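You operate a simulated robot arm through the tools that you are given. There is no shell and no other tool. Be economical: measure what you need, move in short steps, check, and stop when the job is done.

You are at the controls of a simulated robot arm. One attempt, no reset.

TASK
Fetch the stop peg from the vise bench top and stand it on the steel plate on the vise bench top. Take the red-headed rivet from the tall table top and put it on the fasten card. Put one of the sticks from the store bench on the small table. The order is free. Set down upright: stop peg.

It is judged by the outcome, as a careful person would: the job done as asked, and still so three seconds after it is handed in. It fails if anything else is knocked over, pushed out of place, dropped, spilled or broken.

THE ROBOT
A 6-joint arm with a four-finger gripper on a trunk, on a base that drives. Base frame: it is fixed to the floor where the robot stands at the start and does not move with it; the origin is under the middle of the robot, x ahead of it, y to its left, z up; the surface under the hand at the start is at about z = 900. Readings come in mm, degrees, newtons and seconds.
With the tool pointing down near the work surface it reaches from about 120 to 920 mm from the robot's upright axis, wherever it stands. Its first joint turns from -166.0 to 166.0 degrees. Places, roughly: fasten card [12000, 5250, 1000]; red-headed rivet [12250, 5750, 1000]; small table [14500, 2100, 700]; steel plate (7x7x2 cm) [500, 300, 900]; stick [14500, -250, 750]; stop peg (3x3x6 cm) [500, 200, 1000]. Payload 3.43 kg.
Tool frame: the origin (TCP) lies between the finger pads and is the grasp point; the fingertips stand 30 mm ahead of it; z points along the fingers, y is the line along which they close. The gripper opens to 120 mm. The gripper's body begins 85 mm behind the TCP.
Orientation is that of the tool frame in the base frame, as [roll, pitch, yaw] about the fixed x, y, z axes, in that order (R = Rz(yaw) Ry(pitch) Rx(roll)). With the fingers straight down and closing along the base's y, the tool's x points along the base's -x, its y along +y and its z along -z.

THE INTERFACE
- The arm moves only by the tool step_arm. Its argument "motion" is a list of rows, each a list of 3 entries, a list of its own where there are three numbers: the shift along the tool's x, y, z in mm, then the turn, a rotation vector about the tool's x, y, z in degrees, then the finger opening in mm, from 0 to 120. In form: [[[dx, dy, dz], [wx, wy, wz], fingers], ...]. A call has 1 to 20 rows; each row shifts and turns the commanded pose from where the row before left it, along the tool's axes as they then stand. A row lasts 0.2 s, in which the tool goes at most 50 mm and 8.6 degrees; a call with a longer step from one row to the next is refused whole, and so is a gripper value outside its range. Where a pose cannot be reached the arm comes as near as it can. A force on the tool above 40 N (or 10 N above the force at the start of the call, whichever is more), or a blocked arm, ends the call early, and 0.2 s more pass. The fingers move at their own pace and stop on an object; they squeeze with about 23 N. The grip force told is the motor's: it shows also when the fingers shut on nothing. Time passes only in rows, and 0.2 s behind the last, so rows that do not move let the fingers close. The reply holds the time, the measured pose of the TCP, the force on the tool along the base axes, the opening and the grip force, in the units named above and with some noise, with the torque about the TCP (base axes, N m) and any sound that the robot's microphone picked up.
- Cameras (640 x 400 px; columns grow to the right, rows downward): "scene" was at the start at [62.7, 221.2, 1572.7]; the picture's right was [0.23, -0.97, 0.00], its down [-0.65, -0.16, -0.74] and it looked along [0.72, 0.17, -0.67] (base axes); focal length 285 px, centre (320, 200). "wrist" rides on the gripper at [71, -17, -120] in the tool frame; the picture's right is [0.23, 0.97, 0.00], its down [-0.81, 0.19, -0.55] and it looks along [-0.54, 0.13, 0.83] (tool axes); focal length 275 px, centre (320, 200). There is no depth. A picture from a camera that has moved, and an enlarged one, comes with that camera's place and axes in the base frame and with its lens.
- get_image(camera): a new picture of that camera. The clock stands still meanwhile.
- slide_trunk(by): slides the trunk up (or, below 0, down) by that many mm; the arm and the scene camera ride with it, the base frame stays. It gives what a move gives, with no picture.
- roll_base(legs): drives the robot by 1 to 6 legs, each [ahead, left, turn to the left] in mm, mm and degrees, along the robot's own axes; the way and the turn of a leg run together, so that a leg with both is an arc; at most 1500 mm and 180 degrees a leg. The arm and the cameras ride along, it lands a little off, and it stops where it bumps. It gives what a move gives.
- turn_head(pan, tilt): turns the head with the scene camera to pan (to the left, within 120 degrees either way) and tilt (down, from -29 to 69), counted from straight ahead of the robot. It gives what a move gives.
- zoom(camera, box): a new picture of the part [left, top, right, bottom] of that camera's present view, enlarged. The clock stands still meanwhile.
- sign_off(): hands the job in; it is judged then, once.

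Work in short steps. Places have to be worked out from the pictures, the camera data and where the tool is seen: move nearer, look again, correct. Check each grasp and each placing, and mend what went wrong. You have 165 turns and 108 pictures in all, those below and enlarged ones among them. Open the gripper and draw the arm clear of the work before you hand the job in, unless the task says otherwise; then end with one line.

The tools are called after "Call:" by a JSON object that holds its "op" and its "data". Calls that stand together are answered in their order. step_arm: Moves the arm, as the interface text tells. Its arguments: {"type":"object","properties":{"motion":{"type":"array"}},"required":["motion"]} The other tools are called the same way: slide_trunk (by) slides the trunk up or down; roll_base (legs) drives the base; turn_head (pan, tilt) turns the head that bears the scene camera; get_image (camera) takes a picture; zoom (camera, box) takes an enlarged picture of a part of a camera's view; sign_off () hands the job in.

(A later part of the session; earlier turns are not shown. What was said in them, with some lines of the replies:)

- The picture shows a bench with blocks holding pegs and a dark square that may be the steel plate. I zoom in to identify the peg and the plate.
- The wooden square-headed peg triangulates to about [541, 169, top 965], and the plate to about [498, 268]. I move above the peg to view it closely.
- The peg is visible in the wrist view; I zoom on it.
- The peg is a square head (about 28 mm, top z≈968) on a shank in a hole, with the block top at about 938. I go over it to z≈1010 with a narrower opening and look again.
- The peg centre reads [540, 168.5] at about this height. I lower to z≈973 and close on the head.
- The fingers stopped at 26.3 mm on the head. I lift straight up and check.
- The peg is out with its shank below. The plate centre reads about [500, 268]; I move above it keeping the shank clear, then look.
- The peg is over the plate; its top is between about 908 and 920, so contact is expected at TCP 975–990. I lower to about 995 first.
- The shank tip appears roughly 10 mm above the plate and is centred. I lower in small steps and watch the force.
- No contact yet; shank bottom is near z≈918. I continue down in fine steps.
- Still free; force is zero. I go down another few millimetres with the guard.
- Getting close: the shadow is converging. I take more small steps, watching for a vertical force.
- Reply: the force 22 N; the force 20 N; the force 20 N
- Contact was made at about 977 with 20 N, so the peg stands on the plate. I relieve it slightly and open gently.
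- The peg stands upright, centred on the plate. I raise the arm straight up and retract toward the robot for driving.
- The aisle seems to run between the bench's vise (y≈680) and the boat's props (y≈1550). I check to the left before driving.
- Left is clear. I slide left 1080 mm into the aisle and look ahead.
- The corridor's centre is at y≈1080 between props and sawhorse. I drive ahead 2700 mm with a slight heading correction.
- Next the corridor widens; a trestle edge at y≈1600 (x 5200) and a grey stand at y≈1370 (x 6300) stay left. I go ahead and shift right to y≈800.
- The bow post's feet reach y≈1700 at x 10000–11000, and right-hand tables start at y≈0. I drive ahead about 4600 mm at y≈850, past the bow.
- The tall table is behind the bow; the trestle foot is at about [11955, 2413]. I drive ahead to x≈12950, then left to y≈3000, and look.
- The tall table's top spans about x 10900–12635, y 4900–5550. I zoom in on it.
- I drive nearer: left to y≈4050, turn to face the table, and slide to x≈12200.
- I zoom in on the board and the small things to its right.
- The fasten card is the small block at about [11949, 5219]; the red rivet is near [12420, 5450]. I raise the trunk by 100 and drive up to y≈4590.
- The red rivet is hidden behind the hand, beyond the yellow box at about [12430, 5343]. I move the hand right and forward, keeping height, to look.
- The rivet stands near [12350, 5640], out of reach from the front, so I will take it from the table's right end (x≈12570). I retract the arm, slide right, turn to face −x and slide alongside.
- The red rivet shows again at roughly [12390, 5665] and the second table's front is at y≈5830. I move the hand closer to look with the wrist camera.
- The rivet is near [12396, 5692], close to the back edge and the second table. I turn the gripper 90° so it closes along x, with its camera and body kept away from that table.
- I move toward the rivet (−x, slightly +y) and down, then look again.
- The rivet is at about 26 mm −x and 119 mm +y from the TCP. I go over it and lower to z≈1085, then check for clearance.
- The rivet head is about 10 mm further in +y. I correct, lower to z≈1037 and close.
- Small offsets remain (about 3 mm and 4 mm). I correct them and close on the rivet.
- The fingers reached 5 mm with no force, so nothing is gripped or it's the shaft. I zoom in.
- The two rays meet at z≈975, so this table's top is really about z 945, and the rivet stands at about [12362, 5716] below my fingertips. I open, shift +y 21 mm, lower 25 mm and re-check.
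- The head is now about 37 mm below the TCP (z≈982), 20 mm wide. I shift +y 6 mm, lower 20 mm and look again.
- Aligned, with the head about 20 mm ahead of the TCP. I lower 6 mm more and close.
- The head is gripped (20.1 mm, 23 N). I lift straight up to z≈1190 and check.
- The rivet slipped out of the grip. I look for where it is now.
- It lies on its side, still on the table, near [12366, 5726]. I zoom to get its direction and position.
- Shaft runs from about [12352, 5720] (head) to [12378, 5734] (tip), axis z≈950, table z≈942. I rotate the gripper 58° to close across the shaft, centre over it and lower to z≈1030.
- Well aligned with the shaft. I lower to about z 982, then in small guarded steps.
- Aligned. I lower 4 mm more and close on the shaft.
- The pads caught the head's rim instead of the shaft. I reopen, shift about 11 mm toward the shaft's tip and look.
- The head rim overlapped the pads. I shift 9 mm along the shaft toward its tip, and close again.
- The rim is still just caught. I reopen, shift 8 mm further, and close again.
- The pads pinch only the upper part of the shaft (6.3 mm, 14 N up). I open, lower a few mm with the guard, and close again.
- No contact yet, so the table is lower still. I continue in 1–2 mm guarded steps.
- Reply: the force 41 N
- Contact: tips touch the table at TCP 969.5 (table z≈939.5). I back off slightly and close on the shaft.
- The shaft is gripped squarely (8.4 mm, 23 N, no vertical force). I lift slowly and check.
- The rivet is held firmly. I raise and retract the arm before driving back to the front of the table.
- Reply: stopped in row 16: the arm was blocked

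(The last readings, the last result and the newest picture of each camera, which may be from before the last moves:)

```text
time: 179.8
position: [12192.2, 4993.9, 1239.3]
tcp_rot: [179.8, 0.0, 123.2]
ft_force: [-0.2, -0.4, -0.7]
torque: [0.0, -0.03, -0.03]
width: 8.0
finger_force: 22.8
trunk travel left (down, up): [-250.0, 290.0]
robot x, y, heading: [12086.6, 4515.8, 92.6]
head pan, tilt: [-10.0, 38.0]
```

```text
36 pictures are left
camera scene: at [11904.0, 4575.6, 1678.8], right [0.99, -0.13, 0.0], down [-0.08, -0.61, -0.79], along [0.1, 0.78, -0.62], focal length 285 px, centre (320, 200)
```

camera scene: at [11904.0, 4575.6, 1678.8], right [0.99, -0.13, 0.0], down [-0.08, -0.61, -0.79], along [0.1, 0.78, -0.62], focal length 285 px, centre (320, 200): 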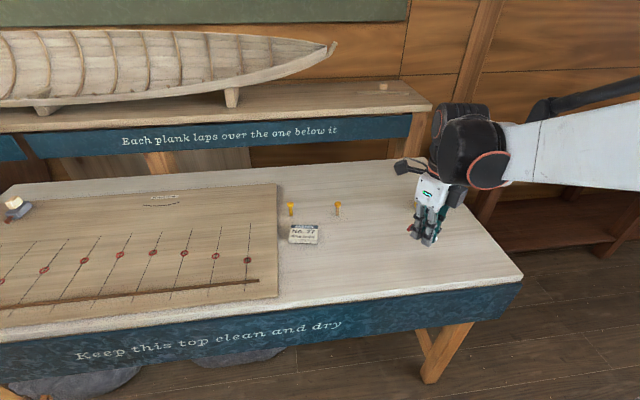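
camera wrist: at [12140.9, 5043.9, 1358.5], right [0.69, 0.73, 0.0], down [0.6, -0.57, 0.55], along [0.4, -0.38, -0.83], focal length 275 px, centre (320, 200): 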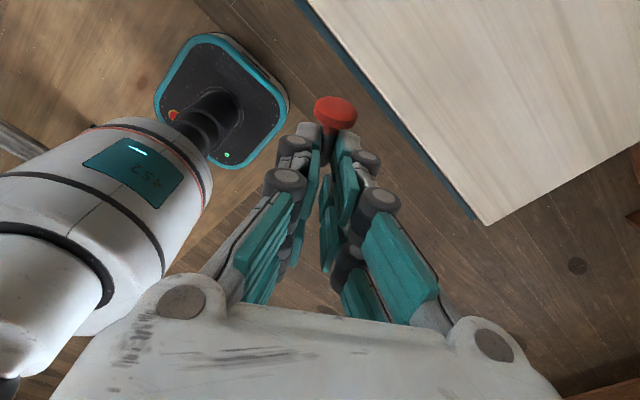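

The rivet is still held; the card is at about [11943, 5305], roughly 11 cm wide. I move the hand above it at the current height.

Call:
{"op": "step_arm", "data": {"motion": [[[40, -4, 0], [0, 0, 0], 0], [[40, -4, 0], [0, 0, 0], 0], [[40, -4, 0], [0, 0, 0], 0], [[40, -4, 0], [0, 0, 0], 0], [[40, -4, 0], [0, 0, 0], 0], [[40, -4, 0], [0, 0, 0], 0], [[40, -4, 0], [0, 0, 0], 0], [[40, -4, 0], [0, 0, 0], 0], [[40, -4, 0], [0, 0, 0], 0], [[37, -2, 0], [0, 0, 0], 0], [[0, 0, 40], [0, 0, 0], 0], [[0, 0, 40], [0, 0, 0], 0], [[0, 0, 40], [0, 0, 0], 0], [[0, 0, 0], [0, 0, 0], 0]]}}

Call:
{"op": "get_image", "data": {"camera": "wrist"}}

Call:
{"op": "zoom", "data": {"camera": "scene", "box": [240, 150, 400, 270]}}

```text
time: 182.8
position: [11943.6, 5304.4, 1117.2]
tcp_rot: [-179.9, -0.1, 123.2]
ft_force: [0.1, 0.6, -1.2]
torque: [-0.01, 0.0, 0.0]
width: 7.8
finger_force: 23.2
trunk travel left (down, up): [-250.0, 290.0]
robot x, y, heading: [12092.3, 4517.2, 92.5]
head pan, tilt: [-10.0, 38.0]
```

```text
35 pictures are left
camera wrist: at [11892.1, 5355.4, 1236.1], right [0.69, 0.73, 0.0], down [0.6, -0.57, 0.55], along [0.4, -0.38, -0.83], focal length 275 px, centre (320, 200)
```

wrist: 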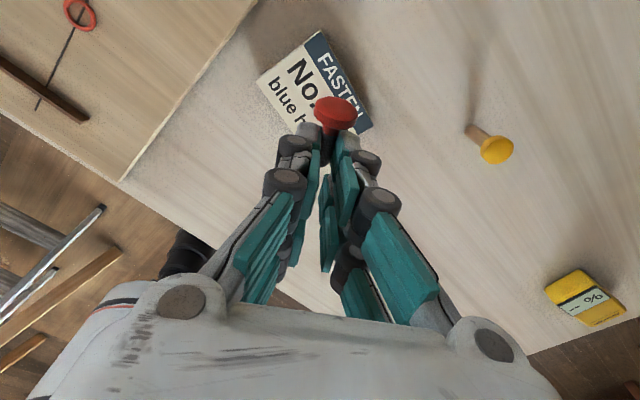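

```text
3.33 times, centred on (320, 210) of scene
camera zoom: at [11904.3, 4575.8, 1678.9], right [0.99, -0.13, 0.0], down [-0.08, -0.61, -0.79], along [0.1, 0.78, -0.62], focal length 948 px, centre (320, 167)
```

zoom: 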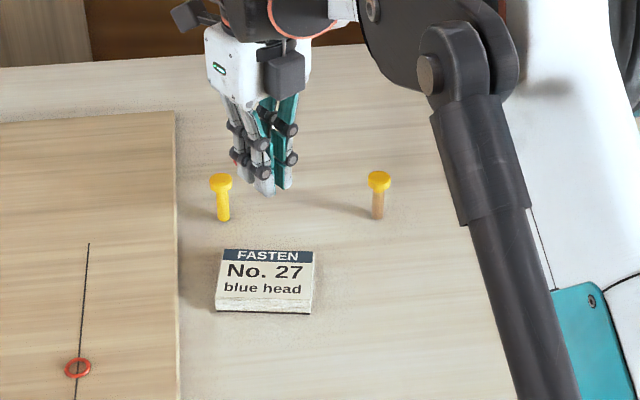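

The card centre triangulates to about [11937, 5302] — just under the hand. I shift slightly and lower to z≈1003.

Call:
{"op": "step_arm", "data": {"motion": [[[-4, -8, 0], [0, 0, 0], 0], [[0, 0, 40], [0, 0, 0], 0], [[0, 0, 40], [0, 0, 0], 0], [[0, 0, 34], [0, 0, 0], 0], [[0, 0, 0], [0, 0, 0], 0]]}}

Call:
{"op": "zoom", "data": {"camera": "scene", "box": [270, 180, 350, 250]}}

Call:
{"op": "get_image", "data": {"camera": "wrist"}}

```text
time: 184.0
position: [11938.7, 5298.5, 1004.1]
tcp_rot: [180.0, -0.1, 123.1]
ft_force: [0.2, -0.5, -0.3]
torque: [-0.04, 0.0, -0.02]
width: 7.9
finger_force: 23.2
trunk travel left (down, up): [-250.0, 290.0]
robot x, y, heading: [12087.8, 4518.1, 92.3]
head pan, tilt: [-10.0, 38.0]
```

```text
5.71 times, centred on (310, 215) of scene
camera zoom: at [11904.2, 4576.1, 1678.8], right [0.99, -0.13, 0.0], down [-0.08, -0.61, -0.79], along [0.1, 0.78, -0.62], focal length 1626 px, centre (377, 114)
```

zoom: 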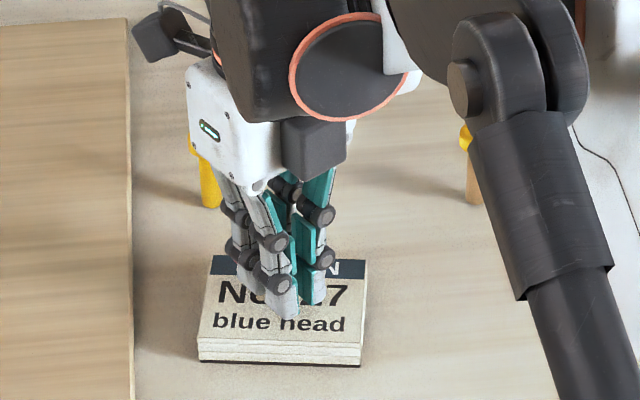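

```text
32 pictures are left
camera wrist: at [11887.0, 5348.6, 1122.4], right [0.69, 0.73, 0.0], down [0.6, -0.57, 0.55], along [0.4, -0.38, -0.83], focal length 275 px, centre (320, 200)
```

wrist: 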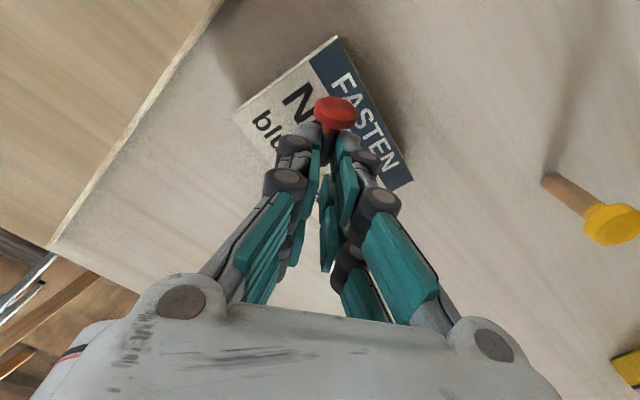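

The rivet hangs over the card. I lower in small steps until contact is felt.

Call:
{"op": "step_arm", "data": {"motion": [[[0, 0, 5], [0, 0, 0], 0], [[0, 0, 3], [0, 0, 0], 0], [[0, 0, 0], [0, 0, 0], 0]]}}

Call:
{"op": "step_arm", "data": {"motion": [[[0, 0, 2], [0, 0, 0], 0], [[0, 0, 1], [0, 0, 0], 0], [[0, 0, 0], [0, 0, 0], 0]]}}

Call:
{"op": "step_arm", "data": {"motion": [[[0, 0, 2], [0, 0, 0], 0], [[0, 0, 0], [0, 0, 0], 0]]}}

Call:
{"op": "step_arm", "data": {"motion": [[[0, 0, 2], [0, 0, 0], 0], [[0, 0, 0], [0, 0, 0], 0]]}}

```text
time: 184.8
position: [11939.1, 5297.2, 997.3]
tcp_rot: [-179.9, 0.0, 123.2]
ft_force: [0.5, 0.0, -0.2]
torque: [0.0, -0.02, 0.0]
width: 7.9
finger_force: 22.9
trunk travel left (down, up): [-250.0, 290.0]
robot x, y, heading: [12093.9, 4514.0, 92.7]
head pan, tilt: [-10.0, 38.0]
```

```text
time: 185.6
position: [11938.8, 5297.3, 993.8]
tcp_rot: [179.9, 0.0, 123.2]
ft_force: [0.2, 0.3, -0.8]
torque: [-0.05, 0.01, -0.02]
width: 7.9
finger_force: 23.3
trunk travel left (down, up): [-250.0, 290.0]
robot x, y, heading: [12095.3, 4521.4, 92.4]
head pan, tilt: [-10.0, 38.0]
```

```text
time: 186.2
position: [11938.3, 5296.7, 991.6]
tcp_rot: [179.9, -0.1, 123.2]
ft_force: [-0.3, -0.1, -0.2]
torque: [0.0, -0.01, 0.01]
width: 8.0
finger_force: 23.0
trunk travel left (down, up): [-250.0, 290.0]
robot x, y, heading: [12093.8, 4517.8, 92.5]
head pan, tilt: [-10.0, 38.0]
```

```text
time: 186.8
position: [11937.5, 5297.3, 991.8]
tcp_rot: [180.0, -0.1, 123.1]
ft_force: [-1.4, 0.8, 7.7]
torque: [0.19, 0.16, 0.01]
width: 8.0
finger_force: 23.0
trunk travel left (down, up): [-250.0, 290.0]
robot x, y, heading: [12090.2, 4517.2, 92.8]
head pan, tilt: [-10.0, 38.0]
```

Contact on the card (7.7 N). I open gradually and lift straight away.

Call:
{"op": "step_arm", "data": {"motion": [[[0, 0, -1], [0, 0, 0], 10], [[0, 0, 0], [0, 0, 0], 14], [[0, 0, 0], [0, 0, 0], 22], [[0, 0, 0], [0, 0, 0], 35], [[0, 0, 0], [0, 0, 0], 35], [[0, 0, -10], [0, 0, 0], 35], [[0, 0, -30], [0, 0, 0], 35], [[0, 0, -40], [0, 0, 0], 35], [[0, 0, -45], [0, 0, 0], 35], [[0, 0, -45], [0, 0, 0], 35], [[0, 0, -45], [0, 0, 0], 35]]}}

Call:
{"op": "zoom", "data": {"camera": "scene", "box": [260, 180, 360, 260]}}

```text
time: 189.2
position: [11939.1, 5297.7, 1206.5]
tcp_rot: [180.0, 0.0, 123.2]
ft_force: [-0.2, 0.1, 0.2]
torque: [0.01, 0.03, -0.01]
width: 34.9
finger_force: 0.1
trunk travel left (down, up): [-250.0, 290.0]
robot x, y, heading: [12090.8, 4518.6, 92.5]
head pan, tilt: [-10.0, 38.0]
```

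```text
5.00 times, centred on (310, 220) of scene
camera zoom: at [11904.4, 4575.2, 1678.9], right [0.99, -0.13, 0.0], down [-0.08, -0.61, -0.79], along [0.1, 0.78, -0.62], focal length 1423 px, centre (370, 100)
```

zoom: 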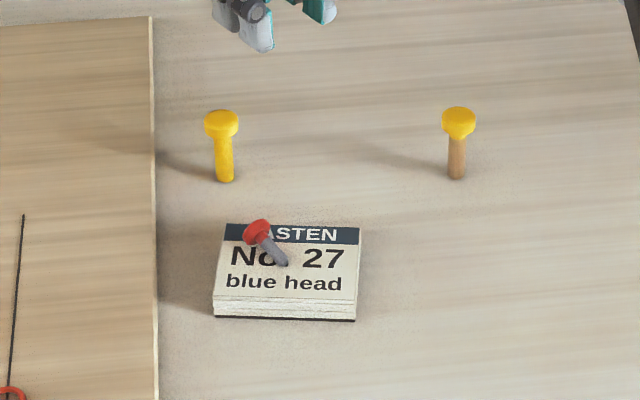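

The rivet lies safely within the card. I unwind the wrist rotation (−149°), then retract.

Call:
{"op": "step_arm", "data": {"motion": [[[0, 0, -40], [0, 0, -8.3], 60], [[0, 0, -40], [0, 0, -8.3], 60], [[0, 0, 0], [0, 0, -8.3], 60], [[0, 0, 0], [0, 0, -8.3], 60], [[0, 0, 0], [0, 0, -8.3], 60], [[0, 0, 0], [0, 0, -8.3], 60], [[0, 0, 0], [0, 0, -8.3], 60], [[0, 0, 0], [0, 0, -8.3], 60], [[0, 0, 0], [0, 0, -8.3], 60], [[0, 0, 0], [0, 0, -8.3], 60], [[0, 0, 0], [0, 0, -8.3], 60], [[0, 0, 0], [0, 0, -8.3], 60], [[0, 0, 0], [0, 0, -8.3], 60], [[0, 0, 0], [0, 0, -8.3], 60], [[0, 0, 0], [0, 0, -8.3], 60], [[0, 0, 0], [0, 0, -8.3], 60], [[0, 0, 0], [0, 0, -8.3], 60], [[0, 0, 0], [0, 0, -8.3], 60]]}}

Call:
{"op": "step_arm", "data": {"motion": [[[45, -10, 0], [0, 0, 0], 60], [[45, -10, 0], [0, 0, 0], 60], [[45, -10, 0], [0, 0, 0], 60], [[45, -10, 0], [0, 0, 0], 60], [[45, -10, 0], [0, 0, 0], 60], [[45, -10, 0], [0, 0, 0], 60], [[45, -10, 0], [0, 0, 0], 60], [[45, -10, 0], [0, 0, 0], 60], [[45, -10, 0], [0, 0, 0], 60]]}}

```text
time: 193.0
position: [11938.3, 5297.6, 1286.4]
tcp_rot: [-180.0, 0.0, -87.3]
ft_force: [-0.1, -1.1, -0.4]
torque: [0.01, 0.01, 0.01]
width: 60.1
finger_force: 0.0
trunk travel left (down, up): [-250.0, 290.0]
robot x, y, heading: [12092.5, 4514.4, 92.5]
head pan, tilt: [-10.0, 38.0]
```

```text
time: 195.0
position: [12049.7, 4898.9, 1290.2]
tcp_rot: [180.0, 0.1, -87.4]
ft_force: [-0.3, -0.6, 0.5]
torque: [0.03, 0.02, 0.03]
width: 60.2
finger_force: 0.1
trunk travel left (down, up): [-250.0, 290.0]
robot x, y, heading: [12091.7, 4518.9, 92.4]
head pan, tilt: [-10.0, 38.0]
```

I back away, slide right, turn to face +x, and slide toward the small table, then look.

Call:
{"op": "roll_base", "data": {"legs": [[-500, 0, 0], [0, -850, 0], [0, 0, -92.4], [0, -1200, 0]]}}

Call:
{"op": "turn_head", "data": {"pan": -30, "tilt": 25}}

Call:
{"op": "get_image", "data": {"camera": "scene"}}

```text
time: 211.7
position: [13411.2, 2876.2, 1289.7]
tcp_rot: [-180.0, 0.1, -175.2]
ft_force: [-0.5, 0.1, -0.5]
torque: [0.02, -0.02, -0.02]
width: 60.1
finger_force: 0.0
trunk travel left (down, up): [-250.0, 290.0]
robot x, y, heading: [13031.6, 2816.0, 4.8]
head pan, tilt: [-10.0, 38.0]
```

```text
time: 212.5
position: [13411.5, 2876.6, 1289.3]
tcp_rot: [180.0, 0.0, -175.0]
ft_force: [0.2, 0.3, -0.3]
torque: [-0.02, -0.02, -0.01]
width: 59.7
finger_force: 0.1
trunk travel left (down, up): [-250.0, 290.0]
robot x, y, heading: [13030.6, 2818.9, 4.8]
head pan, tilt: [-30.0, 25.0]
```

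```text
30 pictures are left
camera scene: at [13053.7, 2947.6, 1700.1], right [-0.77, -0.64, 0.0], down [-0.26, 0.32, -0.91], along [0.58, -0.7, -0.41], focal length 285 px, centre (320, 200)
```

scene: 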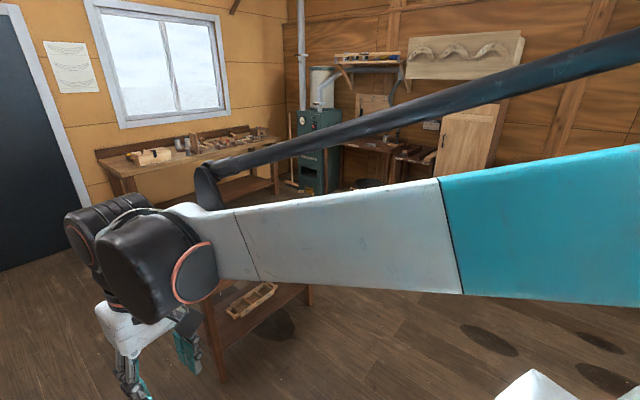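

The arm blocks part of the view; the small table is clear of the path. I straighten the heading and slide to y≈1000, then look toward the store bench.

Call:
{"op": "roll_base", "data": {"legs": [[0, 0, -4.8], [0, -1400, 0], [0, -450, 0]]}}

Call:
{"op": "turn_head", "data": {"pan": -25, "tilt": 25}}

Call:
{"op": "get_image", "data": {"camera": "scene"}}

```text
time: 222.2
position: [13447.4, 1024.2, 1288.9]
tcp_rot: [-180.0, 0.0, -177.6]
ft_force: [-0.4, 0.6, 0.2]
torque: [-0.01, -0.03, 0.02]
width: 60.0
finger_force: 0.1
trunk travel left (down, up): [-250.0, 290.0]
robot x, y, heading: [13063.4, 987.1, 2.1]
head pan, tilt: [-30.0, 25.0]
```

```text
time: 222.9
position: [13447.9, 1024.4, 1288.7]
tcp_rot: [180.0, 0.1, -177.8]
ft_force: [-0.4, 0.2, 0.6]
torque: [-0.02, 0.01, 0.03]
width: 59.9
finger_force: 0.0
trunk travel left (down, up): [-250.0, 290.0]
robot x, y, heading: [13066.0, 986.6, 2.1]
head pan, tilt: [-25.0, 25.0]
```

```text
29 pictures are left
camera scene: at [13096.3, 1113.7, 1702.9], right [-0.78, -0.62, 0.0], down [-0.24, 0.3, -0.92], along [0.57, -0.72, -0.39], focal length 285 px, centre (320, 200)
```

scene: 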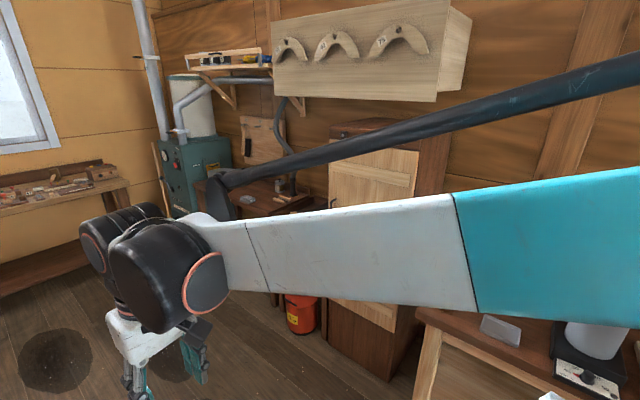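

The stick's bench is behind the arm in view. I drive ahead to x≈14300 and turn to face −y.

Call:
{"op": "roll_base", "data": {"legs": [[1200, 0, -2.1], [0, 0, -90]]}}

Call:
{"op": "turn_head", "data": {"pan": 0, "tilt": 30}}

Call:
{"op": "get_image", "data": {"camera": "scene"}}

```text
time: 233.0
position: [14296.0, 628.7, 1288.3]
tcp_rot: [-180.0, 0.0, 88.1]
ft_force: [0.5, -0.1, 0.2]
torque: [0.03, -0.01, -0.01]
width: 59.8
finger_force: 0.0
trunk travel left (down, up): [-250.0, 290.0]
robot x, y, heading: [14281.3, 1013.9, -92.0]
head pan, tilt: [-25.0, 25.0]
```

```text
time: 233.9
position: [14295.5, 628.7, 1289.1]
tcp_rot: [-179.9, -0.1, 88.2]
ft_force: [-0.9, -0.3, -0.2]
torque: [0.01, 0.03, -0.02]
width: 60.2
finger_force: 0.0
trunk travel left (down, up): [-250.0, 290.0]
robot x, y, heading: [14282.3, 1017.3, -91.8]
head pan, tilt: [0.0, 30.0]
```

```text
28 pictures are left
camera scene: at [14409.7, 974.2, 1703.9], right [-0.57, 0.82, 0.0], down [0.31, 0.22, -0.93], along [-0.76, -0.53, -0.38], focal length 285 px, centre (320, 200)
```

scene: 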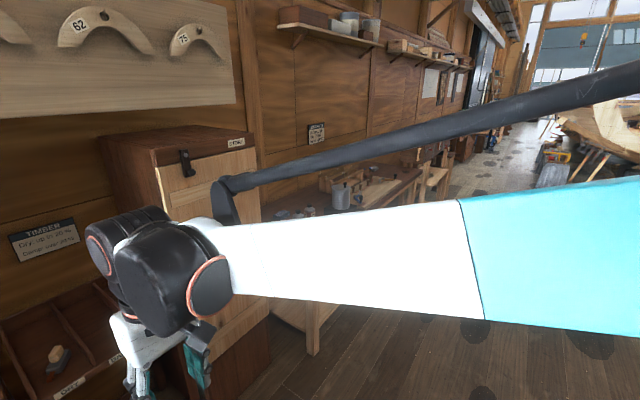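

The head is offset by the arm's posture; I pan left to look at the bench directly.

Call:
{"op": "turn_head", "data": {"pan": 50, "tilt": 32}}

Call:
{"op": "get_image", "data": {"camera": "scene"}}

Call:
{"op": "get_image", "data": {"camera": "wrist"}}

```text
time: 235.1
position: [14295.2, 629.4, 1290.0]
tcp_rot: [179.9, 0.0, 88.1]
ft_force: [-0.4, -0.1, 0.6]
torque: [-0.04, 0.01, 0.0]
width: 60.0
finger_force: 0.0
trunk travel left (down, up): [-250.0, 290.0]
robot x, y, heading: [14281.4, 1010.4, -92.1]
head pan, tilt: [50.0, 32.0]
```

```text
27 pictures are left
camera scene: at [14409.7, 974.2, 1703.5], right [-0.57, 0.82, 0.0], down [0.31, 0.22, -0.93], along [-0.76, -0.53, -0.38], focal length 285 px, centre (320, 200)
```

scene: 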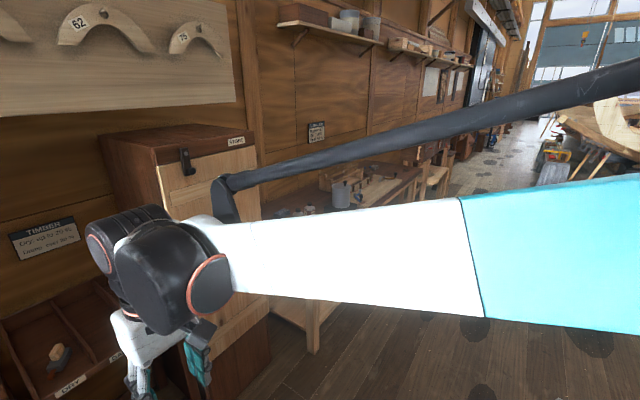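

```text
26 pictures are left
camera wrist: at [14282.3, 700.2, 1408.4], right [0.98, 0.2, 0.0], down [0.17, -0.82, 0.55], along [0.11, -0.54, -0.83], focal length 275 px, centre (320, 200)
```

wrist: 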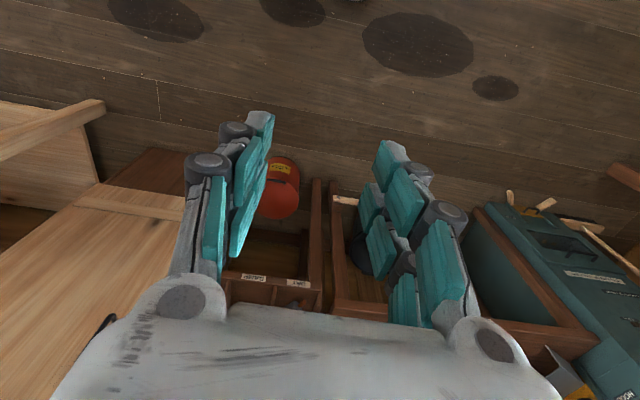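

The head doesn't turn—the arm is leaning against it. I move the hand left and forward to free it.

Call:
{"op": "step_arm", "data": {"motion": [[[-20, 35, 0], [0, 0, 0], 60], [[-20, 35, 0], [0, 0, 0], 60], [[-20, 35, 0], [0, 0, 0], 60], [[-20, 35, 0], [0, 0, 0], 60], [[-20, 35, 0], [0, 0, 0], 60]]}}

Call:
{"op": "turn_head", "data": {"pan": 0, "tilt": 38}}

Call:
{"op": "get_image", "data": {"camera": "scene"}}

```text
time: 236.2
position: [14459.5, 507.8, 1287.8]
tcp_rot: [-179.9, 0.0, 86.5]
ft_force: [0.8, 0.3, 0.2]
torque: [-0.01, 0.01, -0.03]
width: 60.0
finger_force: 0.0
trunk travel left (down, up): [-250.0, 290.0]
robot x, y, heading: [14283.6, 1014.6, -92.0]
head pan, tilt: [50.0, 32.0]
```

```text
time: 237.4
position: [14458.9, 513.4, 1288.4]
tcp_rot: [180.0, 0.0, 86.9]
ft_force: [-0.9, 0.7, 0.8]
torque: [0.0, -0.03, 0.04]
width: 60.1
finger_force: 0.1
trunk travel left (down, up): [-250.0, 290.0]
robot x, y, heading: [14286.6, 1014.1, -92.0]
head pan, tilt: [0.0, 38.0]
```

```text
25 pictures are left
camera scene: at [14481.9, 934.2, 1719.0], right [-1.0, 0.04, 0.0], down [0.01, 0.22, -0.98], along [-0.04, -0.97, -0.22], focal length 285 px, centre (320, 200)
```

scene: 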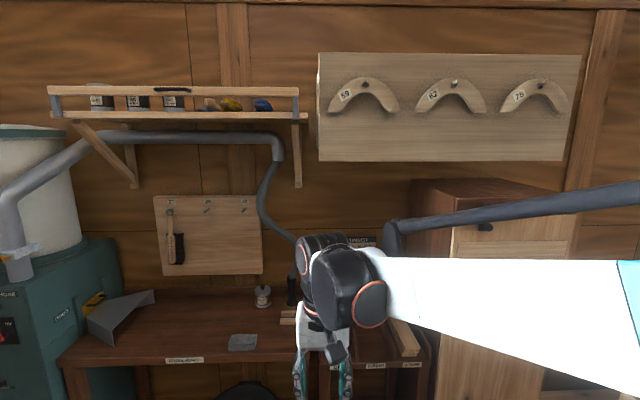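

The store bench is ahead with its front edge near y≈−140. I zoom on its right half where sticks seem to lie.

Call:
{"op": "zoom", "data": {"camera": "scene", "box": [220, 270, 450, 400]}}

```text
2.78 times, centred on (335, 335) of scene
camera zoom: at [14481.9, 934.2, 1719.0], right [-1.0, 0.04, 0.0], down [0.01, 0.22, -0.98], along [-0.04, -0.97, -0.22], focal length 792 px, centre (278, -176)
```

zoom: 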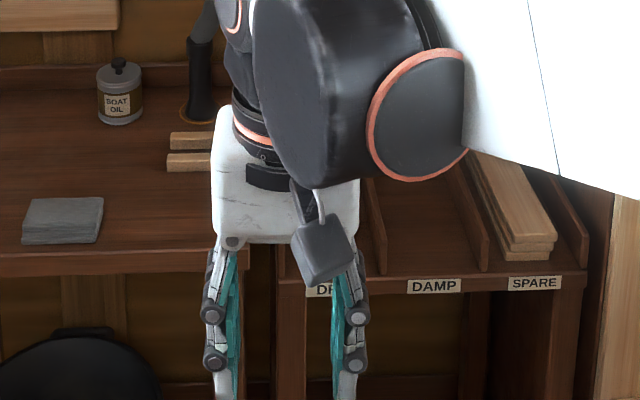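

Two sticks lie left of the hand on the bench, planks in the "SPARE" bin at right. I drive 600 mm closer and look with the wrist camera.

Call:
{"op": "roll_base", "data": {"legs": [[600, 0, 2]]}}

Call:
{"op": "get_image", "data": {"camera": "wrist"}}

Call:
{"op": "get_image", "data": {"camera": "scene"}}

```text
time: 240.8
position: [14455.4, -80.6, 1288.8]
tcp_rot: [179.9, 0.0, 88.3]
ft_force: [-0.2, 0.7, 0.0]
torque: [0.01, 0.0, 0.0]
width: 60.0
finger_force: 0.0
trunk travel left (down, up): [-250.0, 290.0]
robot x, y, heading: [14269.1, 412.5, -90.8]
head pan, tilt: [0.0, 38.0]
```

```text
23 pictures are left
camera wrist: at [14442.3, -8.8, 1407.9], right [0.98, 0.2, 0.0], down [0.17, -0.82, 0.55], along [0.11, -0.54, -0.83], focal length 275 px, centre (320, 200)
```

wrist: 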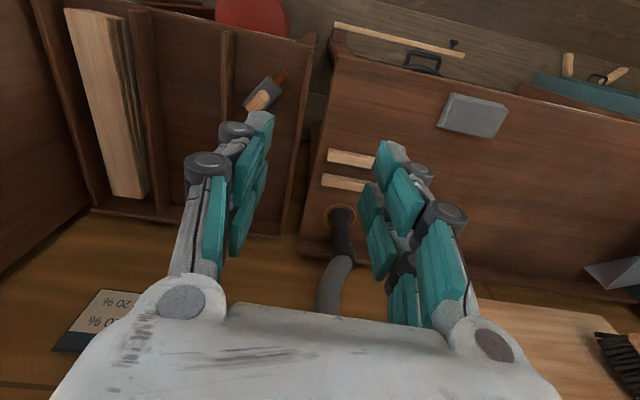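

```text
22 pictures are left
camera scene: at [14473.3, 337.7, 1722.5], right [-1.0, -0.03, 0.0], down [-0.01, 0.18, -0.98], along [0.03, -0.98, -0.18], focal length 285 px, centre (320, 200)
```

scene: 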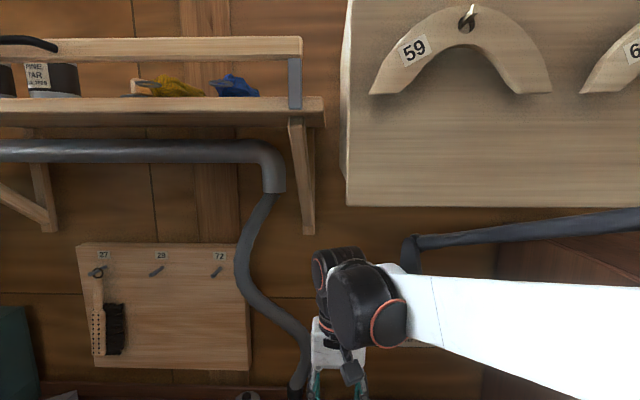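

Two sticks lie along x with left ends near [14519, −286] and [14519, −363]. I lower the trunk by 230 and shift the hand right over the front stick, then look.

Call:
{"op": "slide_trunk", "data": {"by": -230}}

Call:
{"op": "step_arm", "data": {"motion": [[[-10, 30, 0], [0, 0, 8.2], 90], [[-10, 30, 0], [0, 0, 8.2], 90], [[0, 0, 0], [0, 0, 8.2], 90], [[0, 0, 0], [0, 0, 8.2], 90], [[0, 0, 0], [0, 0, 8.2], 90], [[0, 0, 0], [0, 0, 8.2], 90], [[0, 0, 0], [0, 0, 8.2], 90], [[0, 0, 0], [0, 0, 8.2], 90], [[0, 0, 0], [0, 0, 8.2], 90], [[0, 0, 0], [0, 0, 8.2], 90], [[0, 0, 0], [0, 0, 8.2], 90], [[0, 0, 0], [0, 0, 0], 90]]}}

Call:
{"op": "get_image", "data": {"camera": "wrist"}}

```text
time: 243.2
position: [14453.7, -82.7, 1058.6]
tcp_rot: [-180.0, -0.1, 88.0]
ft_force: [0.3, 0.0, 0.0]
torque: [-0.04, 0.01, -0.02]
width: 59.9
finger_force: 0.0
trunk travel left (down, up): [-20.0, 520.0]
robot x, y, heading: [14268.2, 414.7, -90.8]
head pan, tilt: [0.0, 38.0]
```

```text
time: 245.8
position: [14513.7, -106.8, 1059.8]
tcp_rot: [180.0, 0.1, -2.0]
ft_force: [0.6, 0.1, -1.0]
torque: [-0.02, 0.0, 0.0]
width: 90.1
finger_force: 0.1
trunk travel left (down, up): [-20.0, 520.0]
robot x, y, heading: [14267.9, 412.6, -90.9]
head pan, tilt: [0.0, 38.0]
```

```text
21 pictures are left
camera wrist: at [14586.4, -92.1, 1178.4], right [0.2, -0.98, 0.0], down [-0.82, -0.16, 0.55], along [-0.54, -0.11, -0.83], focal length 275 px, centre (320, 200)
```

wrist: 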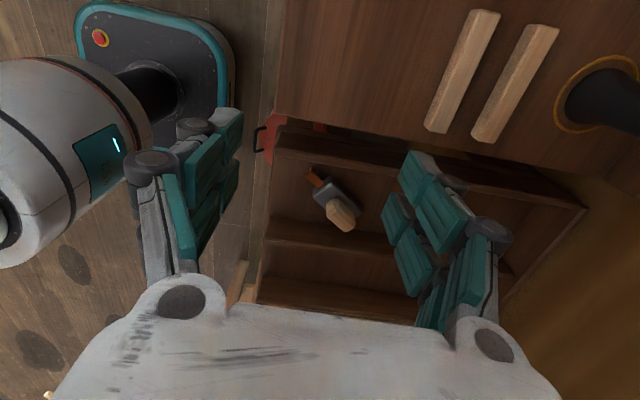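

Matching both wrist views puts the front stick's top at z≈866, from about [14507, −246] to [14621, −247]. I move above its middle at z≈1010 to verify.

Call:
{"op": "step_arm", "data": {"motion": [[[12, 35, 0], [0, 0, 0], 56], [[12, 35, 0], [0, 0, 0], 56], [[12, 35, 0], [0, 0, 0], 56], [[14, 35, 0], [0, 0, 0], 56], [[0, 0, 25], [0, 0, 0], 56], [[0, 0, 25], [0, 0, 0], 56], [[0, 0, 0], [0, 0, 0], 56]]}}

Call:
{"op": "get_image", "data": {"camera": "wrist"}}

```text
time: 247.4
position: [14555.5, -248.5, 1009.0]
tcp_rot: [-179.9, 0.0, -1.9]
ft_force: [0.7, 0.3, 0.0]
torque: [0.02, 0.0, 0.01]
width: 56.0
finger_force: 0.0
trunk travel left (down, up): [-20.0, 520.0]
robot x, y, heading: [14266.6, 413.1, -90.7]
head pan, tilt: [0.0, 38.0]
```

```text
20 pictures are left
camera wrist: at [14629.3, -233.9, 1127.6], right [0.2, -0.98, 0.0], down [-0.82, -0.17, 0.55], along [-0.54, -0.11, -0.83], focal length 275 px, centre (320, 200)
```

wrist: 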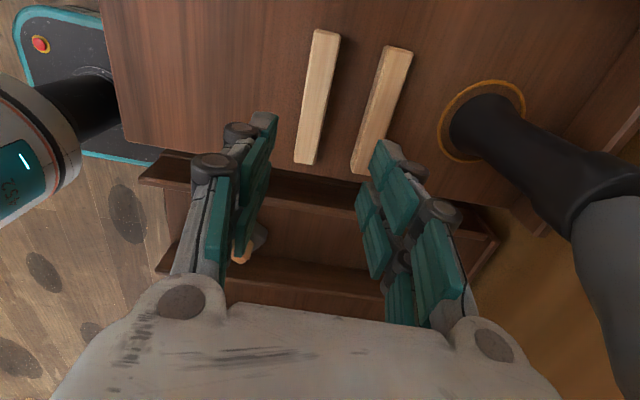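

Refined: stick centre [14566, −242], top z≈877, aligned with x. I centre on it and lower to z≈930, then look again.

Call:
{"op": "step_arm", "data": {"motion": [[[10, -6, 20], [0, 0, 0], 56], [[0, 0, 30], [0, 0, 0], 56], [[0, 0, 29], [0, 0, 0], 56], [[0, 0, 0], [0, 0, 0], 56]]}}

Call:
{"op": "get_image", "data": {"camera": "wrist"}}

```text
time: 248.4
position: [14569.2, -243.2, 928.5]
tcp_rot: [180.0, -0.1, -1.9]
ft_force: [-0.4, -0.8, -0.6]
torque: [0.05, 0.0, 0.04]
width: 55.7
finger_force: 0.1
trunk travel left (down, up): [-20.0, 520.0]
robot x, y, heading: [14270.7, 415.0, -90.9]
head pan, tilt: [0.0, 38.0]
```

```text
19 pictures are left
camera wrist: at [14642.1, -229.6, 1049.0], right [0.2, -0.98, 0.0], down [-0.82, -0.17, 0.55], along [-0.54, -0.11, -0.83], focal length 275 px, centre (320, 200)
```

wrist: 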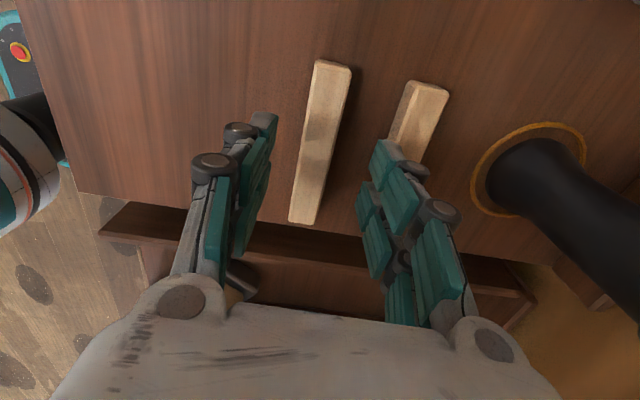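

The stick is centred between the pads, with the top at z≈881. I narrow to 46 mm and lower to z≈893 in guarded steps.

Call:
{"op": "step_arm", "data": {"motion": [[[0, -1.5, 10], [0, 0, 0], 46], [[0, 0, 10], [0, 0, 0], 46], [[0, 0, 8], [0, 0, 0], 46], [[0, 0, 6], [0, 0, 0], 46], [[0, 0, 0], [0, 0, 0], 46]]}}

Call:
{"op": "get_image", "data": {"camera": "wrist"}}

```text
time: 249.6
position: [14568.7, -240.7, 896.5]
tcp_rot: [180.0, -0.1, -2.0]
ft_force: [0.7, 0.4, -0.2]
torque: [0.0, 0.0, 0.0]
width: 46.0
finger_force: 0.0
trunk travel left (down, up): [-20.0, 520.0]
robot x, y, heading: [14270.5, 411.2, -91.0]
head pan, tilt: [0.0, 38.0]
```

```text
18 pictures are left
camera wrist: at [14641.8, -226.1, 1015.5], right [0.2, -0.98, 0.0], down [-0.82, -0.17, 0.55], along [-0.54, -0.11, -0.83], focal length 275 px, centre (320, 200)
```

wrist: 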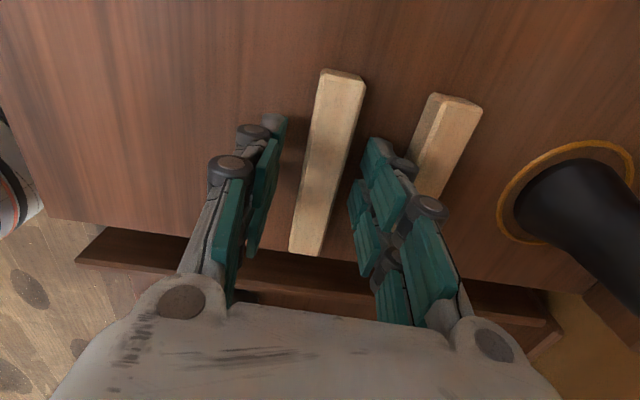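

Top confirmed at z≈880; tips reach about 14 mm below it. I close on the stick here.

Call:
{"op": "step_arm", "data": {"motion": [[[0, 0, 1], [0, 0, 0], 46], [[0, 0, 0], [0, 0, 0], 30], [[0, 0, 0], [0, 0, 0], 15], [[0, 0, 0], [0, 0, 0], 8], [[0, 0, 0], [0, 0, 0], 8]]}}

Call:
{"op": "step_arm", "data": {"motion": [[[0, 0, -3], [0, 0, 0], 8], [[0, 0, -8], [0, 0, 0], 8], [[0, 0, -15], [0, 0, 0], 8], [[0, 0, -20], [0, 0, 0], 8], [[0, 0, 0], [0, 0, 0], 8]]}}

Call:
{"op": "get_image", "data": {"camera": "wrist"}}

```text
time: 250.8
position: [14568.8, -239.4, 895.9]
tcp_rot: [-179.9, 0.0, -2.0]
ft_force: [0.1, 0.2, -0.4]
torque: [-0.01, -0.03, 0.0]
width: 21.3
finger_force: 23.0
trunk travel left (down, up): [-20.0, 520.0]
robot x, y, heading: [14266.7, 410.2, -90.8]
head pan, tilt: [0.0, 38.0]
```

```text
time: 252.0
position: [14568.6, -239.6, 940.1]
tcp_rot: [-179.9, -0.1, -1.9]
ft_force: [0.4, 0.4, -0.5]
torque: [-0.04, 0.0, 0.0]
width: 21.6
finger_force: 22.6
trunk travel left (down, up): [-20.0, 520.0]
robot x, y, heading: [14274.7, 412.0, -91.0]
head pan, tilt: [0.0, 38.0]
```

```text
17 pictures are left
camera wrist: at [14642.9, -225.0, 1059.7], right [0.2, -0.98, 0.0], down [-0.82, -0.17, 0.55], along [-0.54, -0.11, -0.83], focal length 275 px, centre (320, 200)
```

wrist: 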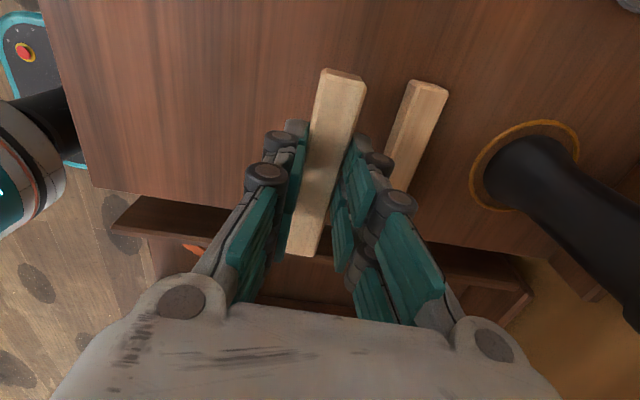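

The stick is held. I raise and draw the arm back, then back the base away and turn to face the small table.

Call:
{"op": "step_arm", "data": {"motion": [[[0, 0, -40], [0, 0, 0], 8], [[0, 0, -40], [0, 0, 0], 8], [[0, 0, -40], [0, 0, 0], 8], [[0, 0, -40], [0, 0, 0], 8], [[0, -40, 0], [0, 0, 0], 8], [[0, -40, 0], [0, 0, 0], 8], [[0, -40, 0], [0, 0, 0], 8]]}}

Call:
{"op": "roll_base", "data": {"legs": [[-480, 0, 0], [0, 0, 90], [0, 0, 91]]}}

Call:
{"op": "turn_head", "data": {"pan": -10, "tilt": 38}}

Call:
{"op": "get_image", "data": {"camera": "scene"}}

Call:
{"op": "get_image", "data": {"camera": "wrist"}}

```text
time: 253.6
position: [14572.0, -119.6, 1102.0]
tcp_rot: [179.9, -0.1, -2.0]
ft_force: [0.3, -0.2, -0.1]
torque: [0.02, -0.02, -0.03]
width: 21.1
finger_force: 23.5
trunk travel left (down, up): [-20.0, 520.0]
robot x, y, heading: [14266.1, 416.6, -90.9]
head pan, tilt: [0.0, 38.0]
```

```text
time: 264.2
position: [13955.5, 1408.4, 1102.5]
tcp_rot: [179.9, 0.0, 179.9]
ft_force: [0.2, -0.7, -0.1]
torque: [0.02, -0.01, 0.03]
width: 21.0
finger_force: 22.8
trunk travel left (down, up): [-20.0, 520.0]
robot x, y, heading: [14276.2, 886.9, 90.7]
head pan, tilt: [0.0, 38.0]
```

```text
time: 264.9
position: [13956.6, 1409.3, 1103.9]
tcp_rot: [-180.0, 0.1, 179.8]
ft_force: [-0.8, 0.1, -0.1]
torque: [0.0, 0.01, -0.02]
width: 21.1
finger_force: 23.0
trunk travel left (down, up): [-20.0, 520.0]
robot x, y, heading: [14274.9, 885.5, 90.8]
head pan, tilt: [-10.0, 38.0]
```

```text
16 pictures are left
camera scene: at [14090.3, 949.5, 1448.8], right [0.99, -0.16, 0.0], down [-0.1, -0.61, -0.79], along [0.13, 0.78, -0.62], focal length 285 px, centre (320, 200)
```

scene: 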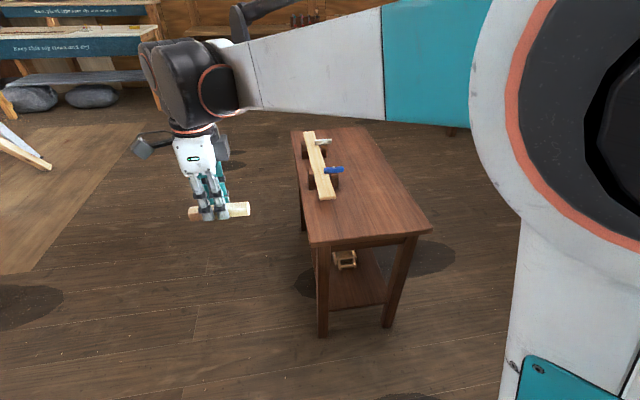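

```text
15 pictures are left
camera wrist: at [13885.9, 1392.1, 1222.5], right [-0.23, 0.97, 0.0], down [0.81, 0.19, 0.55], along [0.54, 0.13, -0.83], focal length 275 px, centre (320, 200)
```

wrist: 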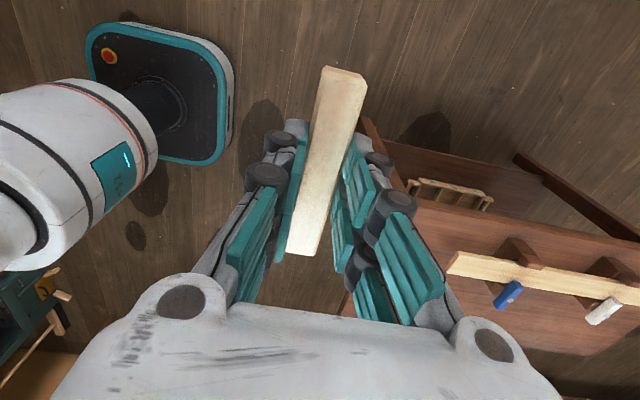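

The small table top is about x 14195–14625, y 1635–2580, z≈700, with its right half free. I drive so the hand can reach about [14470, 1770].

Call:
{"op": "roll_base", "data": {"legs": [[0, -200, -0.8], [290, 0, 0]]}}

Call:
{"op": "slide_trunk", "data": {"by": -18}}

```text
time: 268.1
position: [14168.5, 1713.0, 1103.8]
tcp_rot: [-180.0, 0.0, 178.7]
ft_force: [0.2, 0.5, -0.3]
torque: [0.02, 0.0, -0.03]
width: 21.2
finger_force: 22.6
trunk travel left (down, up): [-20.0, 520.0]
robot x, y, heading: [14479.5, 1178.9, 89.5]
head pan, tilt: [-10.0, 38.0]
```

```text
time: 268.8
position: [14168.8, 1712.4, 1085.6]
tcp_rot: [-180.0, 0.0, 178.7]
ft_force: [-0.1, -0.1, -0.6]
torque: [-0.01, 0.02, 0.02]
width: 21.0
finger_force: 23.2
trunk travel left (down, up): [-2.0, 538.0]
robot x, y, heading: [14479.4, 1183.3, 89.7]
head pan, tilt: [-10.0, 38.0]
```

I move the hand right over the free half, lower to z≈900 and look.

Call:
{"op": "step_arm", "data": {"motion": [[[-43, 8, 0], [0, 0, 0], 8], [[-43, 8, 0], [0, 0, 0], 8], [[-43, 8, 0], [0, 0, 0], 8], [[-43, 8, 0], [0, 0, 0], 8], [[-43, 8, 0], [0, 0, 0], 8], [[-43, 8, 0], [0, 0, 0], 8], [[-43, 8, 0], [0, 0, 0], 8], [[0, 0, 45], [0, 0, 0], 8], [[0, 0, 45], [0, 0, 0], 8], [[0, 0, 45], [0, 0, 0], 8], [[0, 0, 45], [0, 0, 0], 8], [[0, 0, 0], [0, 0, 0], 8]]}}

Call:
{"op": "get_image", "data": {"camera": "wrist"}}

Call:
{"op": "get_image", "data": {"camera": "scene"}}

```text
time: 271.4
position: [14472.6, 1760.4, 906.7]
tcp_rot: [180.0, 0.0, 178.7]
ft_force: [0.0, 0.5, -0.6]
torque: [-0.01, -0.01, -0.01]
width: 21.1
finger_force: 23.0
trunk travel left (down, up): [-2.0, 538.0]
robot x, y, heading: [14473.5, 1183.8, 89.7]
head pan, tilt: [-10.0, 38.0]
```

```text
14 pictures are left
camera wrist: at [14402.9, 1745.2, 1025.7], right [-0.21, 0.98, 0.0], down [0.81, 0.17, 0.55], along [0.54, 0.11, -0.83], focal length 275 px, centre (320, 200)
```

wrist: 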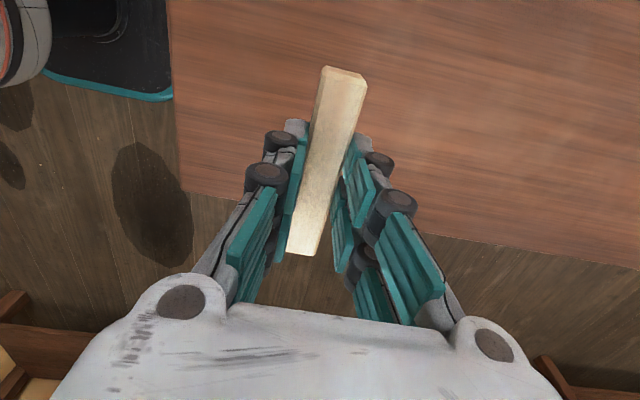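

```text
13 pictures are left
camera scene: at [14293.9, 1250.9, 1430.8], right [0.98, -0.18, 0.0], down [-0.11, -0.61, -0.79], along [0.14, 0.77, -0.62], focal length 285 px, centre (320, 200)
```

scene: 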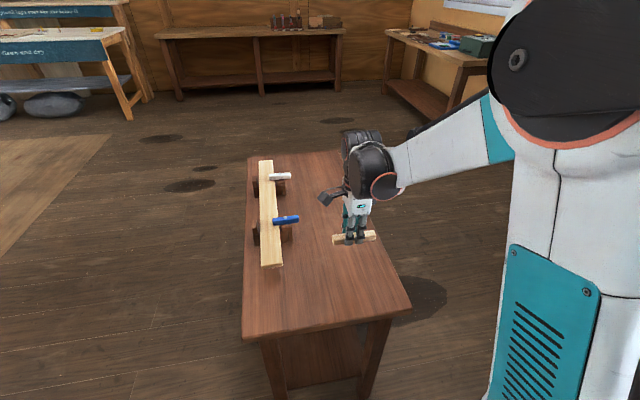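

The spot is clear, with over 100 mm to the edges. I lower to about z 800 and check height.

Call:
{"op": "step_arm", "data": {"motion": [[[0, 0, 40], [0, 0, 0], 8], [[0, 0, 40], [0, 0, 0], 8], [[0, 0, 25], [0, 0, 0], 8], [[0, 0, 0], [0, 0, 0], 8]]}}

Call:
{"op": "zoom", "data": {"camera": "scene", "box": [290, 170, 430, 320]}}

```text
time: 272.4
position: [14471.4, 1763.0, 800.9]
tcp_rot: [-180.0, 0.0, 178.7]
ft_force: [0.1, 0.0, -0.4]
torque: [0.01, 0.0, 0.0]
width: 21.2
finger_force: 22.8
trunk travel left (down, up): [-2.0, 538.0]
robot x, y, heading: [14477.8, 1183.7, 89.8]
head pan, tilt: [-10.0, 38.0]
```

```text
2.67 times, centred on (360, 245) of scene
camera zoom: at [14293.9, 1250.7, 1430.8], right [0.98, -0.18, 0.0], down [-0.11, -0.61, -0.79], along [0.14, 0.78, -0.62], focal length 759 px, centre (213, 80)
```

zoom: 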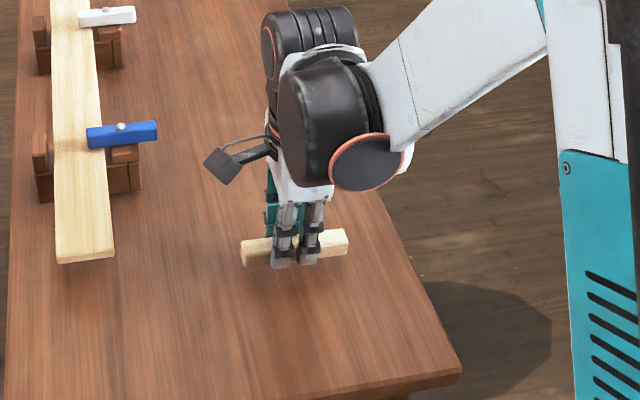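

Still above the table. I lower further, in smaller steps, watching the force.

Call:
{"op": "step_arm", "data": {"motion": [[[0, 0, 12], [0, 0, 0], 8], [[0, 0, 8], [0, 0, 0], 8], [[0, 0, 5], [0, 0, 0], 8], [[0, 0, 0], [0, 0, 0], 8]]}}

Call:
{"op": "zoom", "data": {"camera": "scene", "box": [320, 230, 400, 300]}}

```text
time: 273.4
position: [14471.5, 1762.2, 773.7]
tcp_rot: [-180.0, 0.0, 178.7]
ft_force: [0.0, 0.3, -0.3]
torque: [-0.03, 0.01, -0.03]
width: 21.0
finger_force: 23.3
trunk travel left (down, up): [-2.0, 538.0]
robot x, y, heading: [14475.4, 1180.4, 89.6]
head pan, tilt: [-10.0, 38.0]
```

```text
5.71 times, centred on (360, 265) of scene
camera zoom: at [14293.9, 1250.5, 1430.8], right [0.98, -0.18, 0.0], down [-0.11, -0.61, -0.79], along [0.14, 0.78, -0.62], focal length 1626 px, centre (91, -171)
```

zoom: 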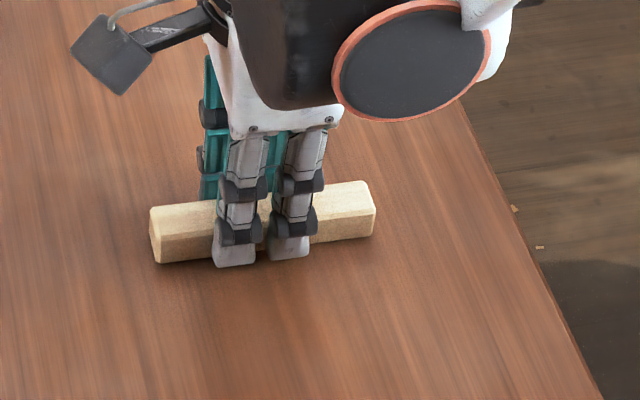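

It's near the surface. I step down in 2–3 mm increments until contact.

Call:
{"op": "step_arm", "data": {"motion": [[[0, 0, 3], [0, 0, 0], 8], [[0, 0, 2], [0, 0, 0], 8], [[0, 0, 0], [0, 0, 0], 8]]}}

Call:
{"op": "step_arm", "data": {"motion": [[[0, 0, 2], [0, 0, 0], 8], [[0, 0, 2], [0, 0, 0], 8], [[0, 0, 0], [0, 0, 0], 8]]}}

Call:
{"op": "step_arm", "data": {"motion": [[[0, 0, 2], [0, 0, 0], 8], [[0, 0, 0], [0, 0, 0], 8]]}}

Call:
{"op": "zoom", "data": {"camera": "scene", "box": [320, 230, 400, 300]}}

```text
time: 274.2
position: [14470.1, 1762.7, 771.7]
tcp_rot: [179.9, 0.0, 178.7]
ft_force: [0.4, -2.9, 21.1]
torque: [-0.05, 0.0, 0.0]
width: 21.5
finger_force: 23.3
trunk travel left (down, up): [-2.0, 538.0]
robot x, y, heading: [14476.5, 1177.8, 89.8]
head pan, tilt: [-10.0, 38.0]
```

```text
time: 274.8
position: [14470.7, 1762.4, 769.2]
tcp_rot: [179.8, 0.2, 178.7]
ft_force: [0.5, -3.2, 27.1]
torque: [-0.26, 0.15, -0.01]
width: 21.2
finger_force: 22.8
trunk travel left (down, up): [-2.0, 538.0]
robot x, y, heading: [14477.6, 1181.0, 89.7]
head pan, tilt: [-10.0, 38.0]
stopped in row 3: the force on the tool passed its limit at 46 N (the readings are from after the stop); the commanded pose is now the measured one
```

```text
time: 275.1
position: [14469.3, 1762.5, 769.1]
tcp_rot: [179.8, 0.1, 178.5]
ft_force: [-0.6, -4.2, 28.2]
torque: [-0.39, 0.19, 0.02]
width: 21.2
finger_force: 22.7
trunk travel left (down, up): [-2.0, 538.0]
robot x, y, heading: [14479.4, 1185.7, 89.7]
head pan, tilt: [-10.0, 38.0]
stopped in row 1: the force on the tool passed its limit at 44 N (the readings are from after the stop); the commanded pose is now the measured one
```

```text
5.71 times, centred on (360, 265) of scene
camera zoom: at [14294.0, 1248.3, 1430.9], right [0.98, -0.18, 0.0], down [-0.11, -0.6, -0.79], along [0.14, 0.78, -0.61], focal length 1626 px, centre (91, -171)
```

zoom: 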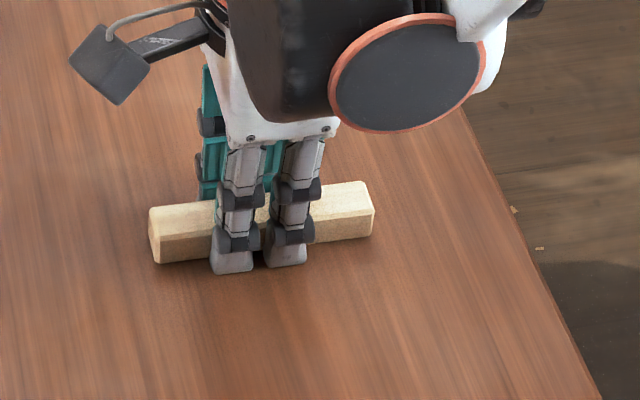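

The stick is firmly on the table. I relieve the pressure, open gently, and rise clear.

Call:
{"op": "step_arm", "data": {"motion": [[[0, 0, -3], [0, 0, 0], 20], [[0, 0, 0], [0, 0, 0], 26], [[0, 0, 0], [0, 0, 0], 40], [[0, 0, 0], [0, 0, 0], 50], [[0, 0, -10], [0, 0, 0], 50], [[0, 0, -30], [0, 0, 0], 50], [[0, 0, -45], [0, 0, 0], 50], [[0, 0, -45], [0, 0, 0], 50], [[0, 0, -45], [0, 0, 0], 50], [[0, 0, -45], [0, 0, 0], 50], [[0, -40, 0], [0, 0, 0], 50], [[0, -40, 0], [0, 0, 0], 50]]}}

Call:
{"op": "get_image", "data": {"camera": "scene"}}

```text
time: 277.8
position: [14467.1, 1685.1, 989.5]
tcp_rot: [179.8, 0.0, 178.6]
ft_force: [-0.5, -0.9, 0.2]
torque: [0.0, -0.01, -0.03]
width: 50.0
finger_force: 0.0
trunk travel left (down, up): [-2.0, 538.0]
robot x, y, heading: [14478.9, 1190.0, 89.9]
head pan, tilt: [-10.0, 38.0]
```

```text
9 pictures are left
camera scene: at [14311.0, 1247.7, 1438.4], right [0.93, -0.37, 0.0], down [-0.2, -0.51, -0.84], along [0.31, 0.78, -0.55], focal length 285 px, centre (320, 200)
```

scene: 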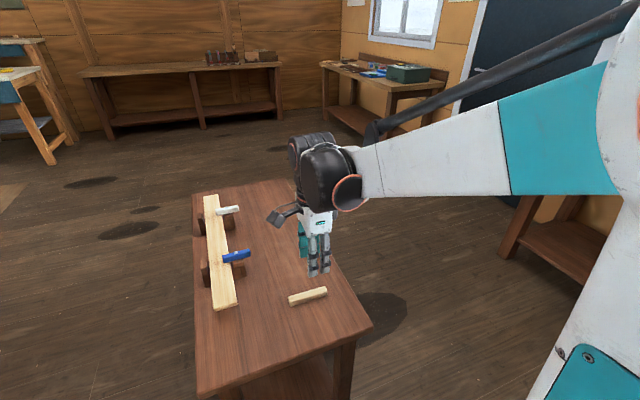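

The stick lies on the small table, nothing else disturbed. I back the base off so that the arm is clear of the table.

Call:
{"op": "roll_base", "data": {"legs": [[-300, 0, 0]]}}

```text
time: 279.8
position: [14465.1, 1379.1, 989.5]
tcp_rot: [179.9, 0.1, 178.7]
ft_force: [-0.7, 0.8, 0.3]
torque: [0.01, 0.01, 0.02]
width: 50.2
finger_force: 0.0
trunk travel left (down, up): [-2.0, 538.0]
robot x, y, heading: [14474.8, 878.9, 89.8]
head pan, tilt: [-10.0, 38.0]
```

All three items are placed and the arm is clear with the gripper open, so I hand in the job.

Call:
{"op": "sign_off", "data": {}}

```text
The job is handed in.
```

I handed the job in with all three items placed: the stop peg upright on the steel plate, the red-headed rivet lying on its side on the fasten card, and one stick on the small table. The rivet slipped from the grip once and tipped over on the tall table before I picked it up again, and the card is printed "No. 27 blue head".
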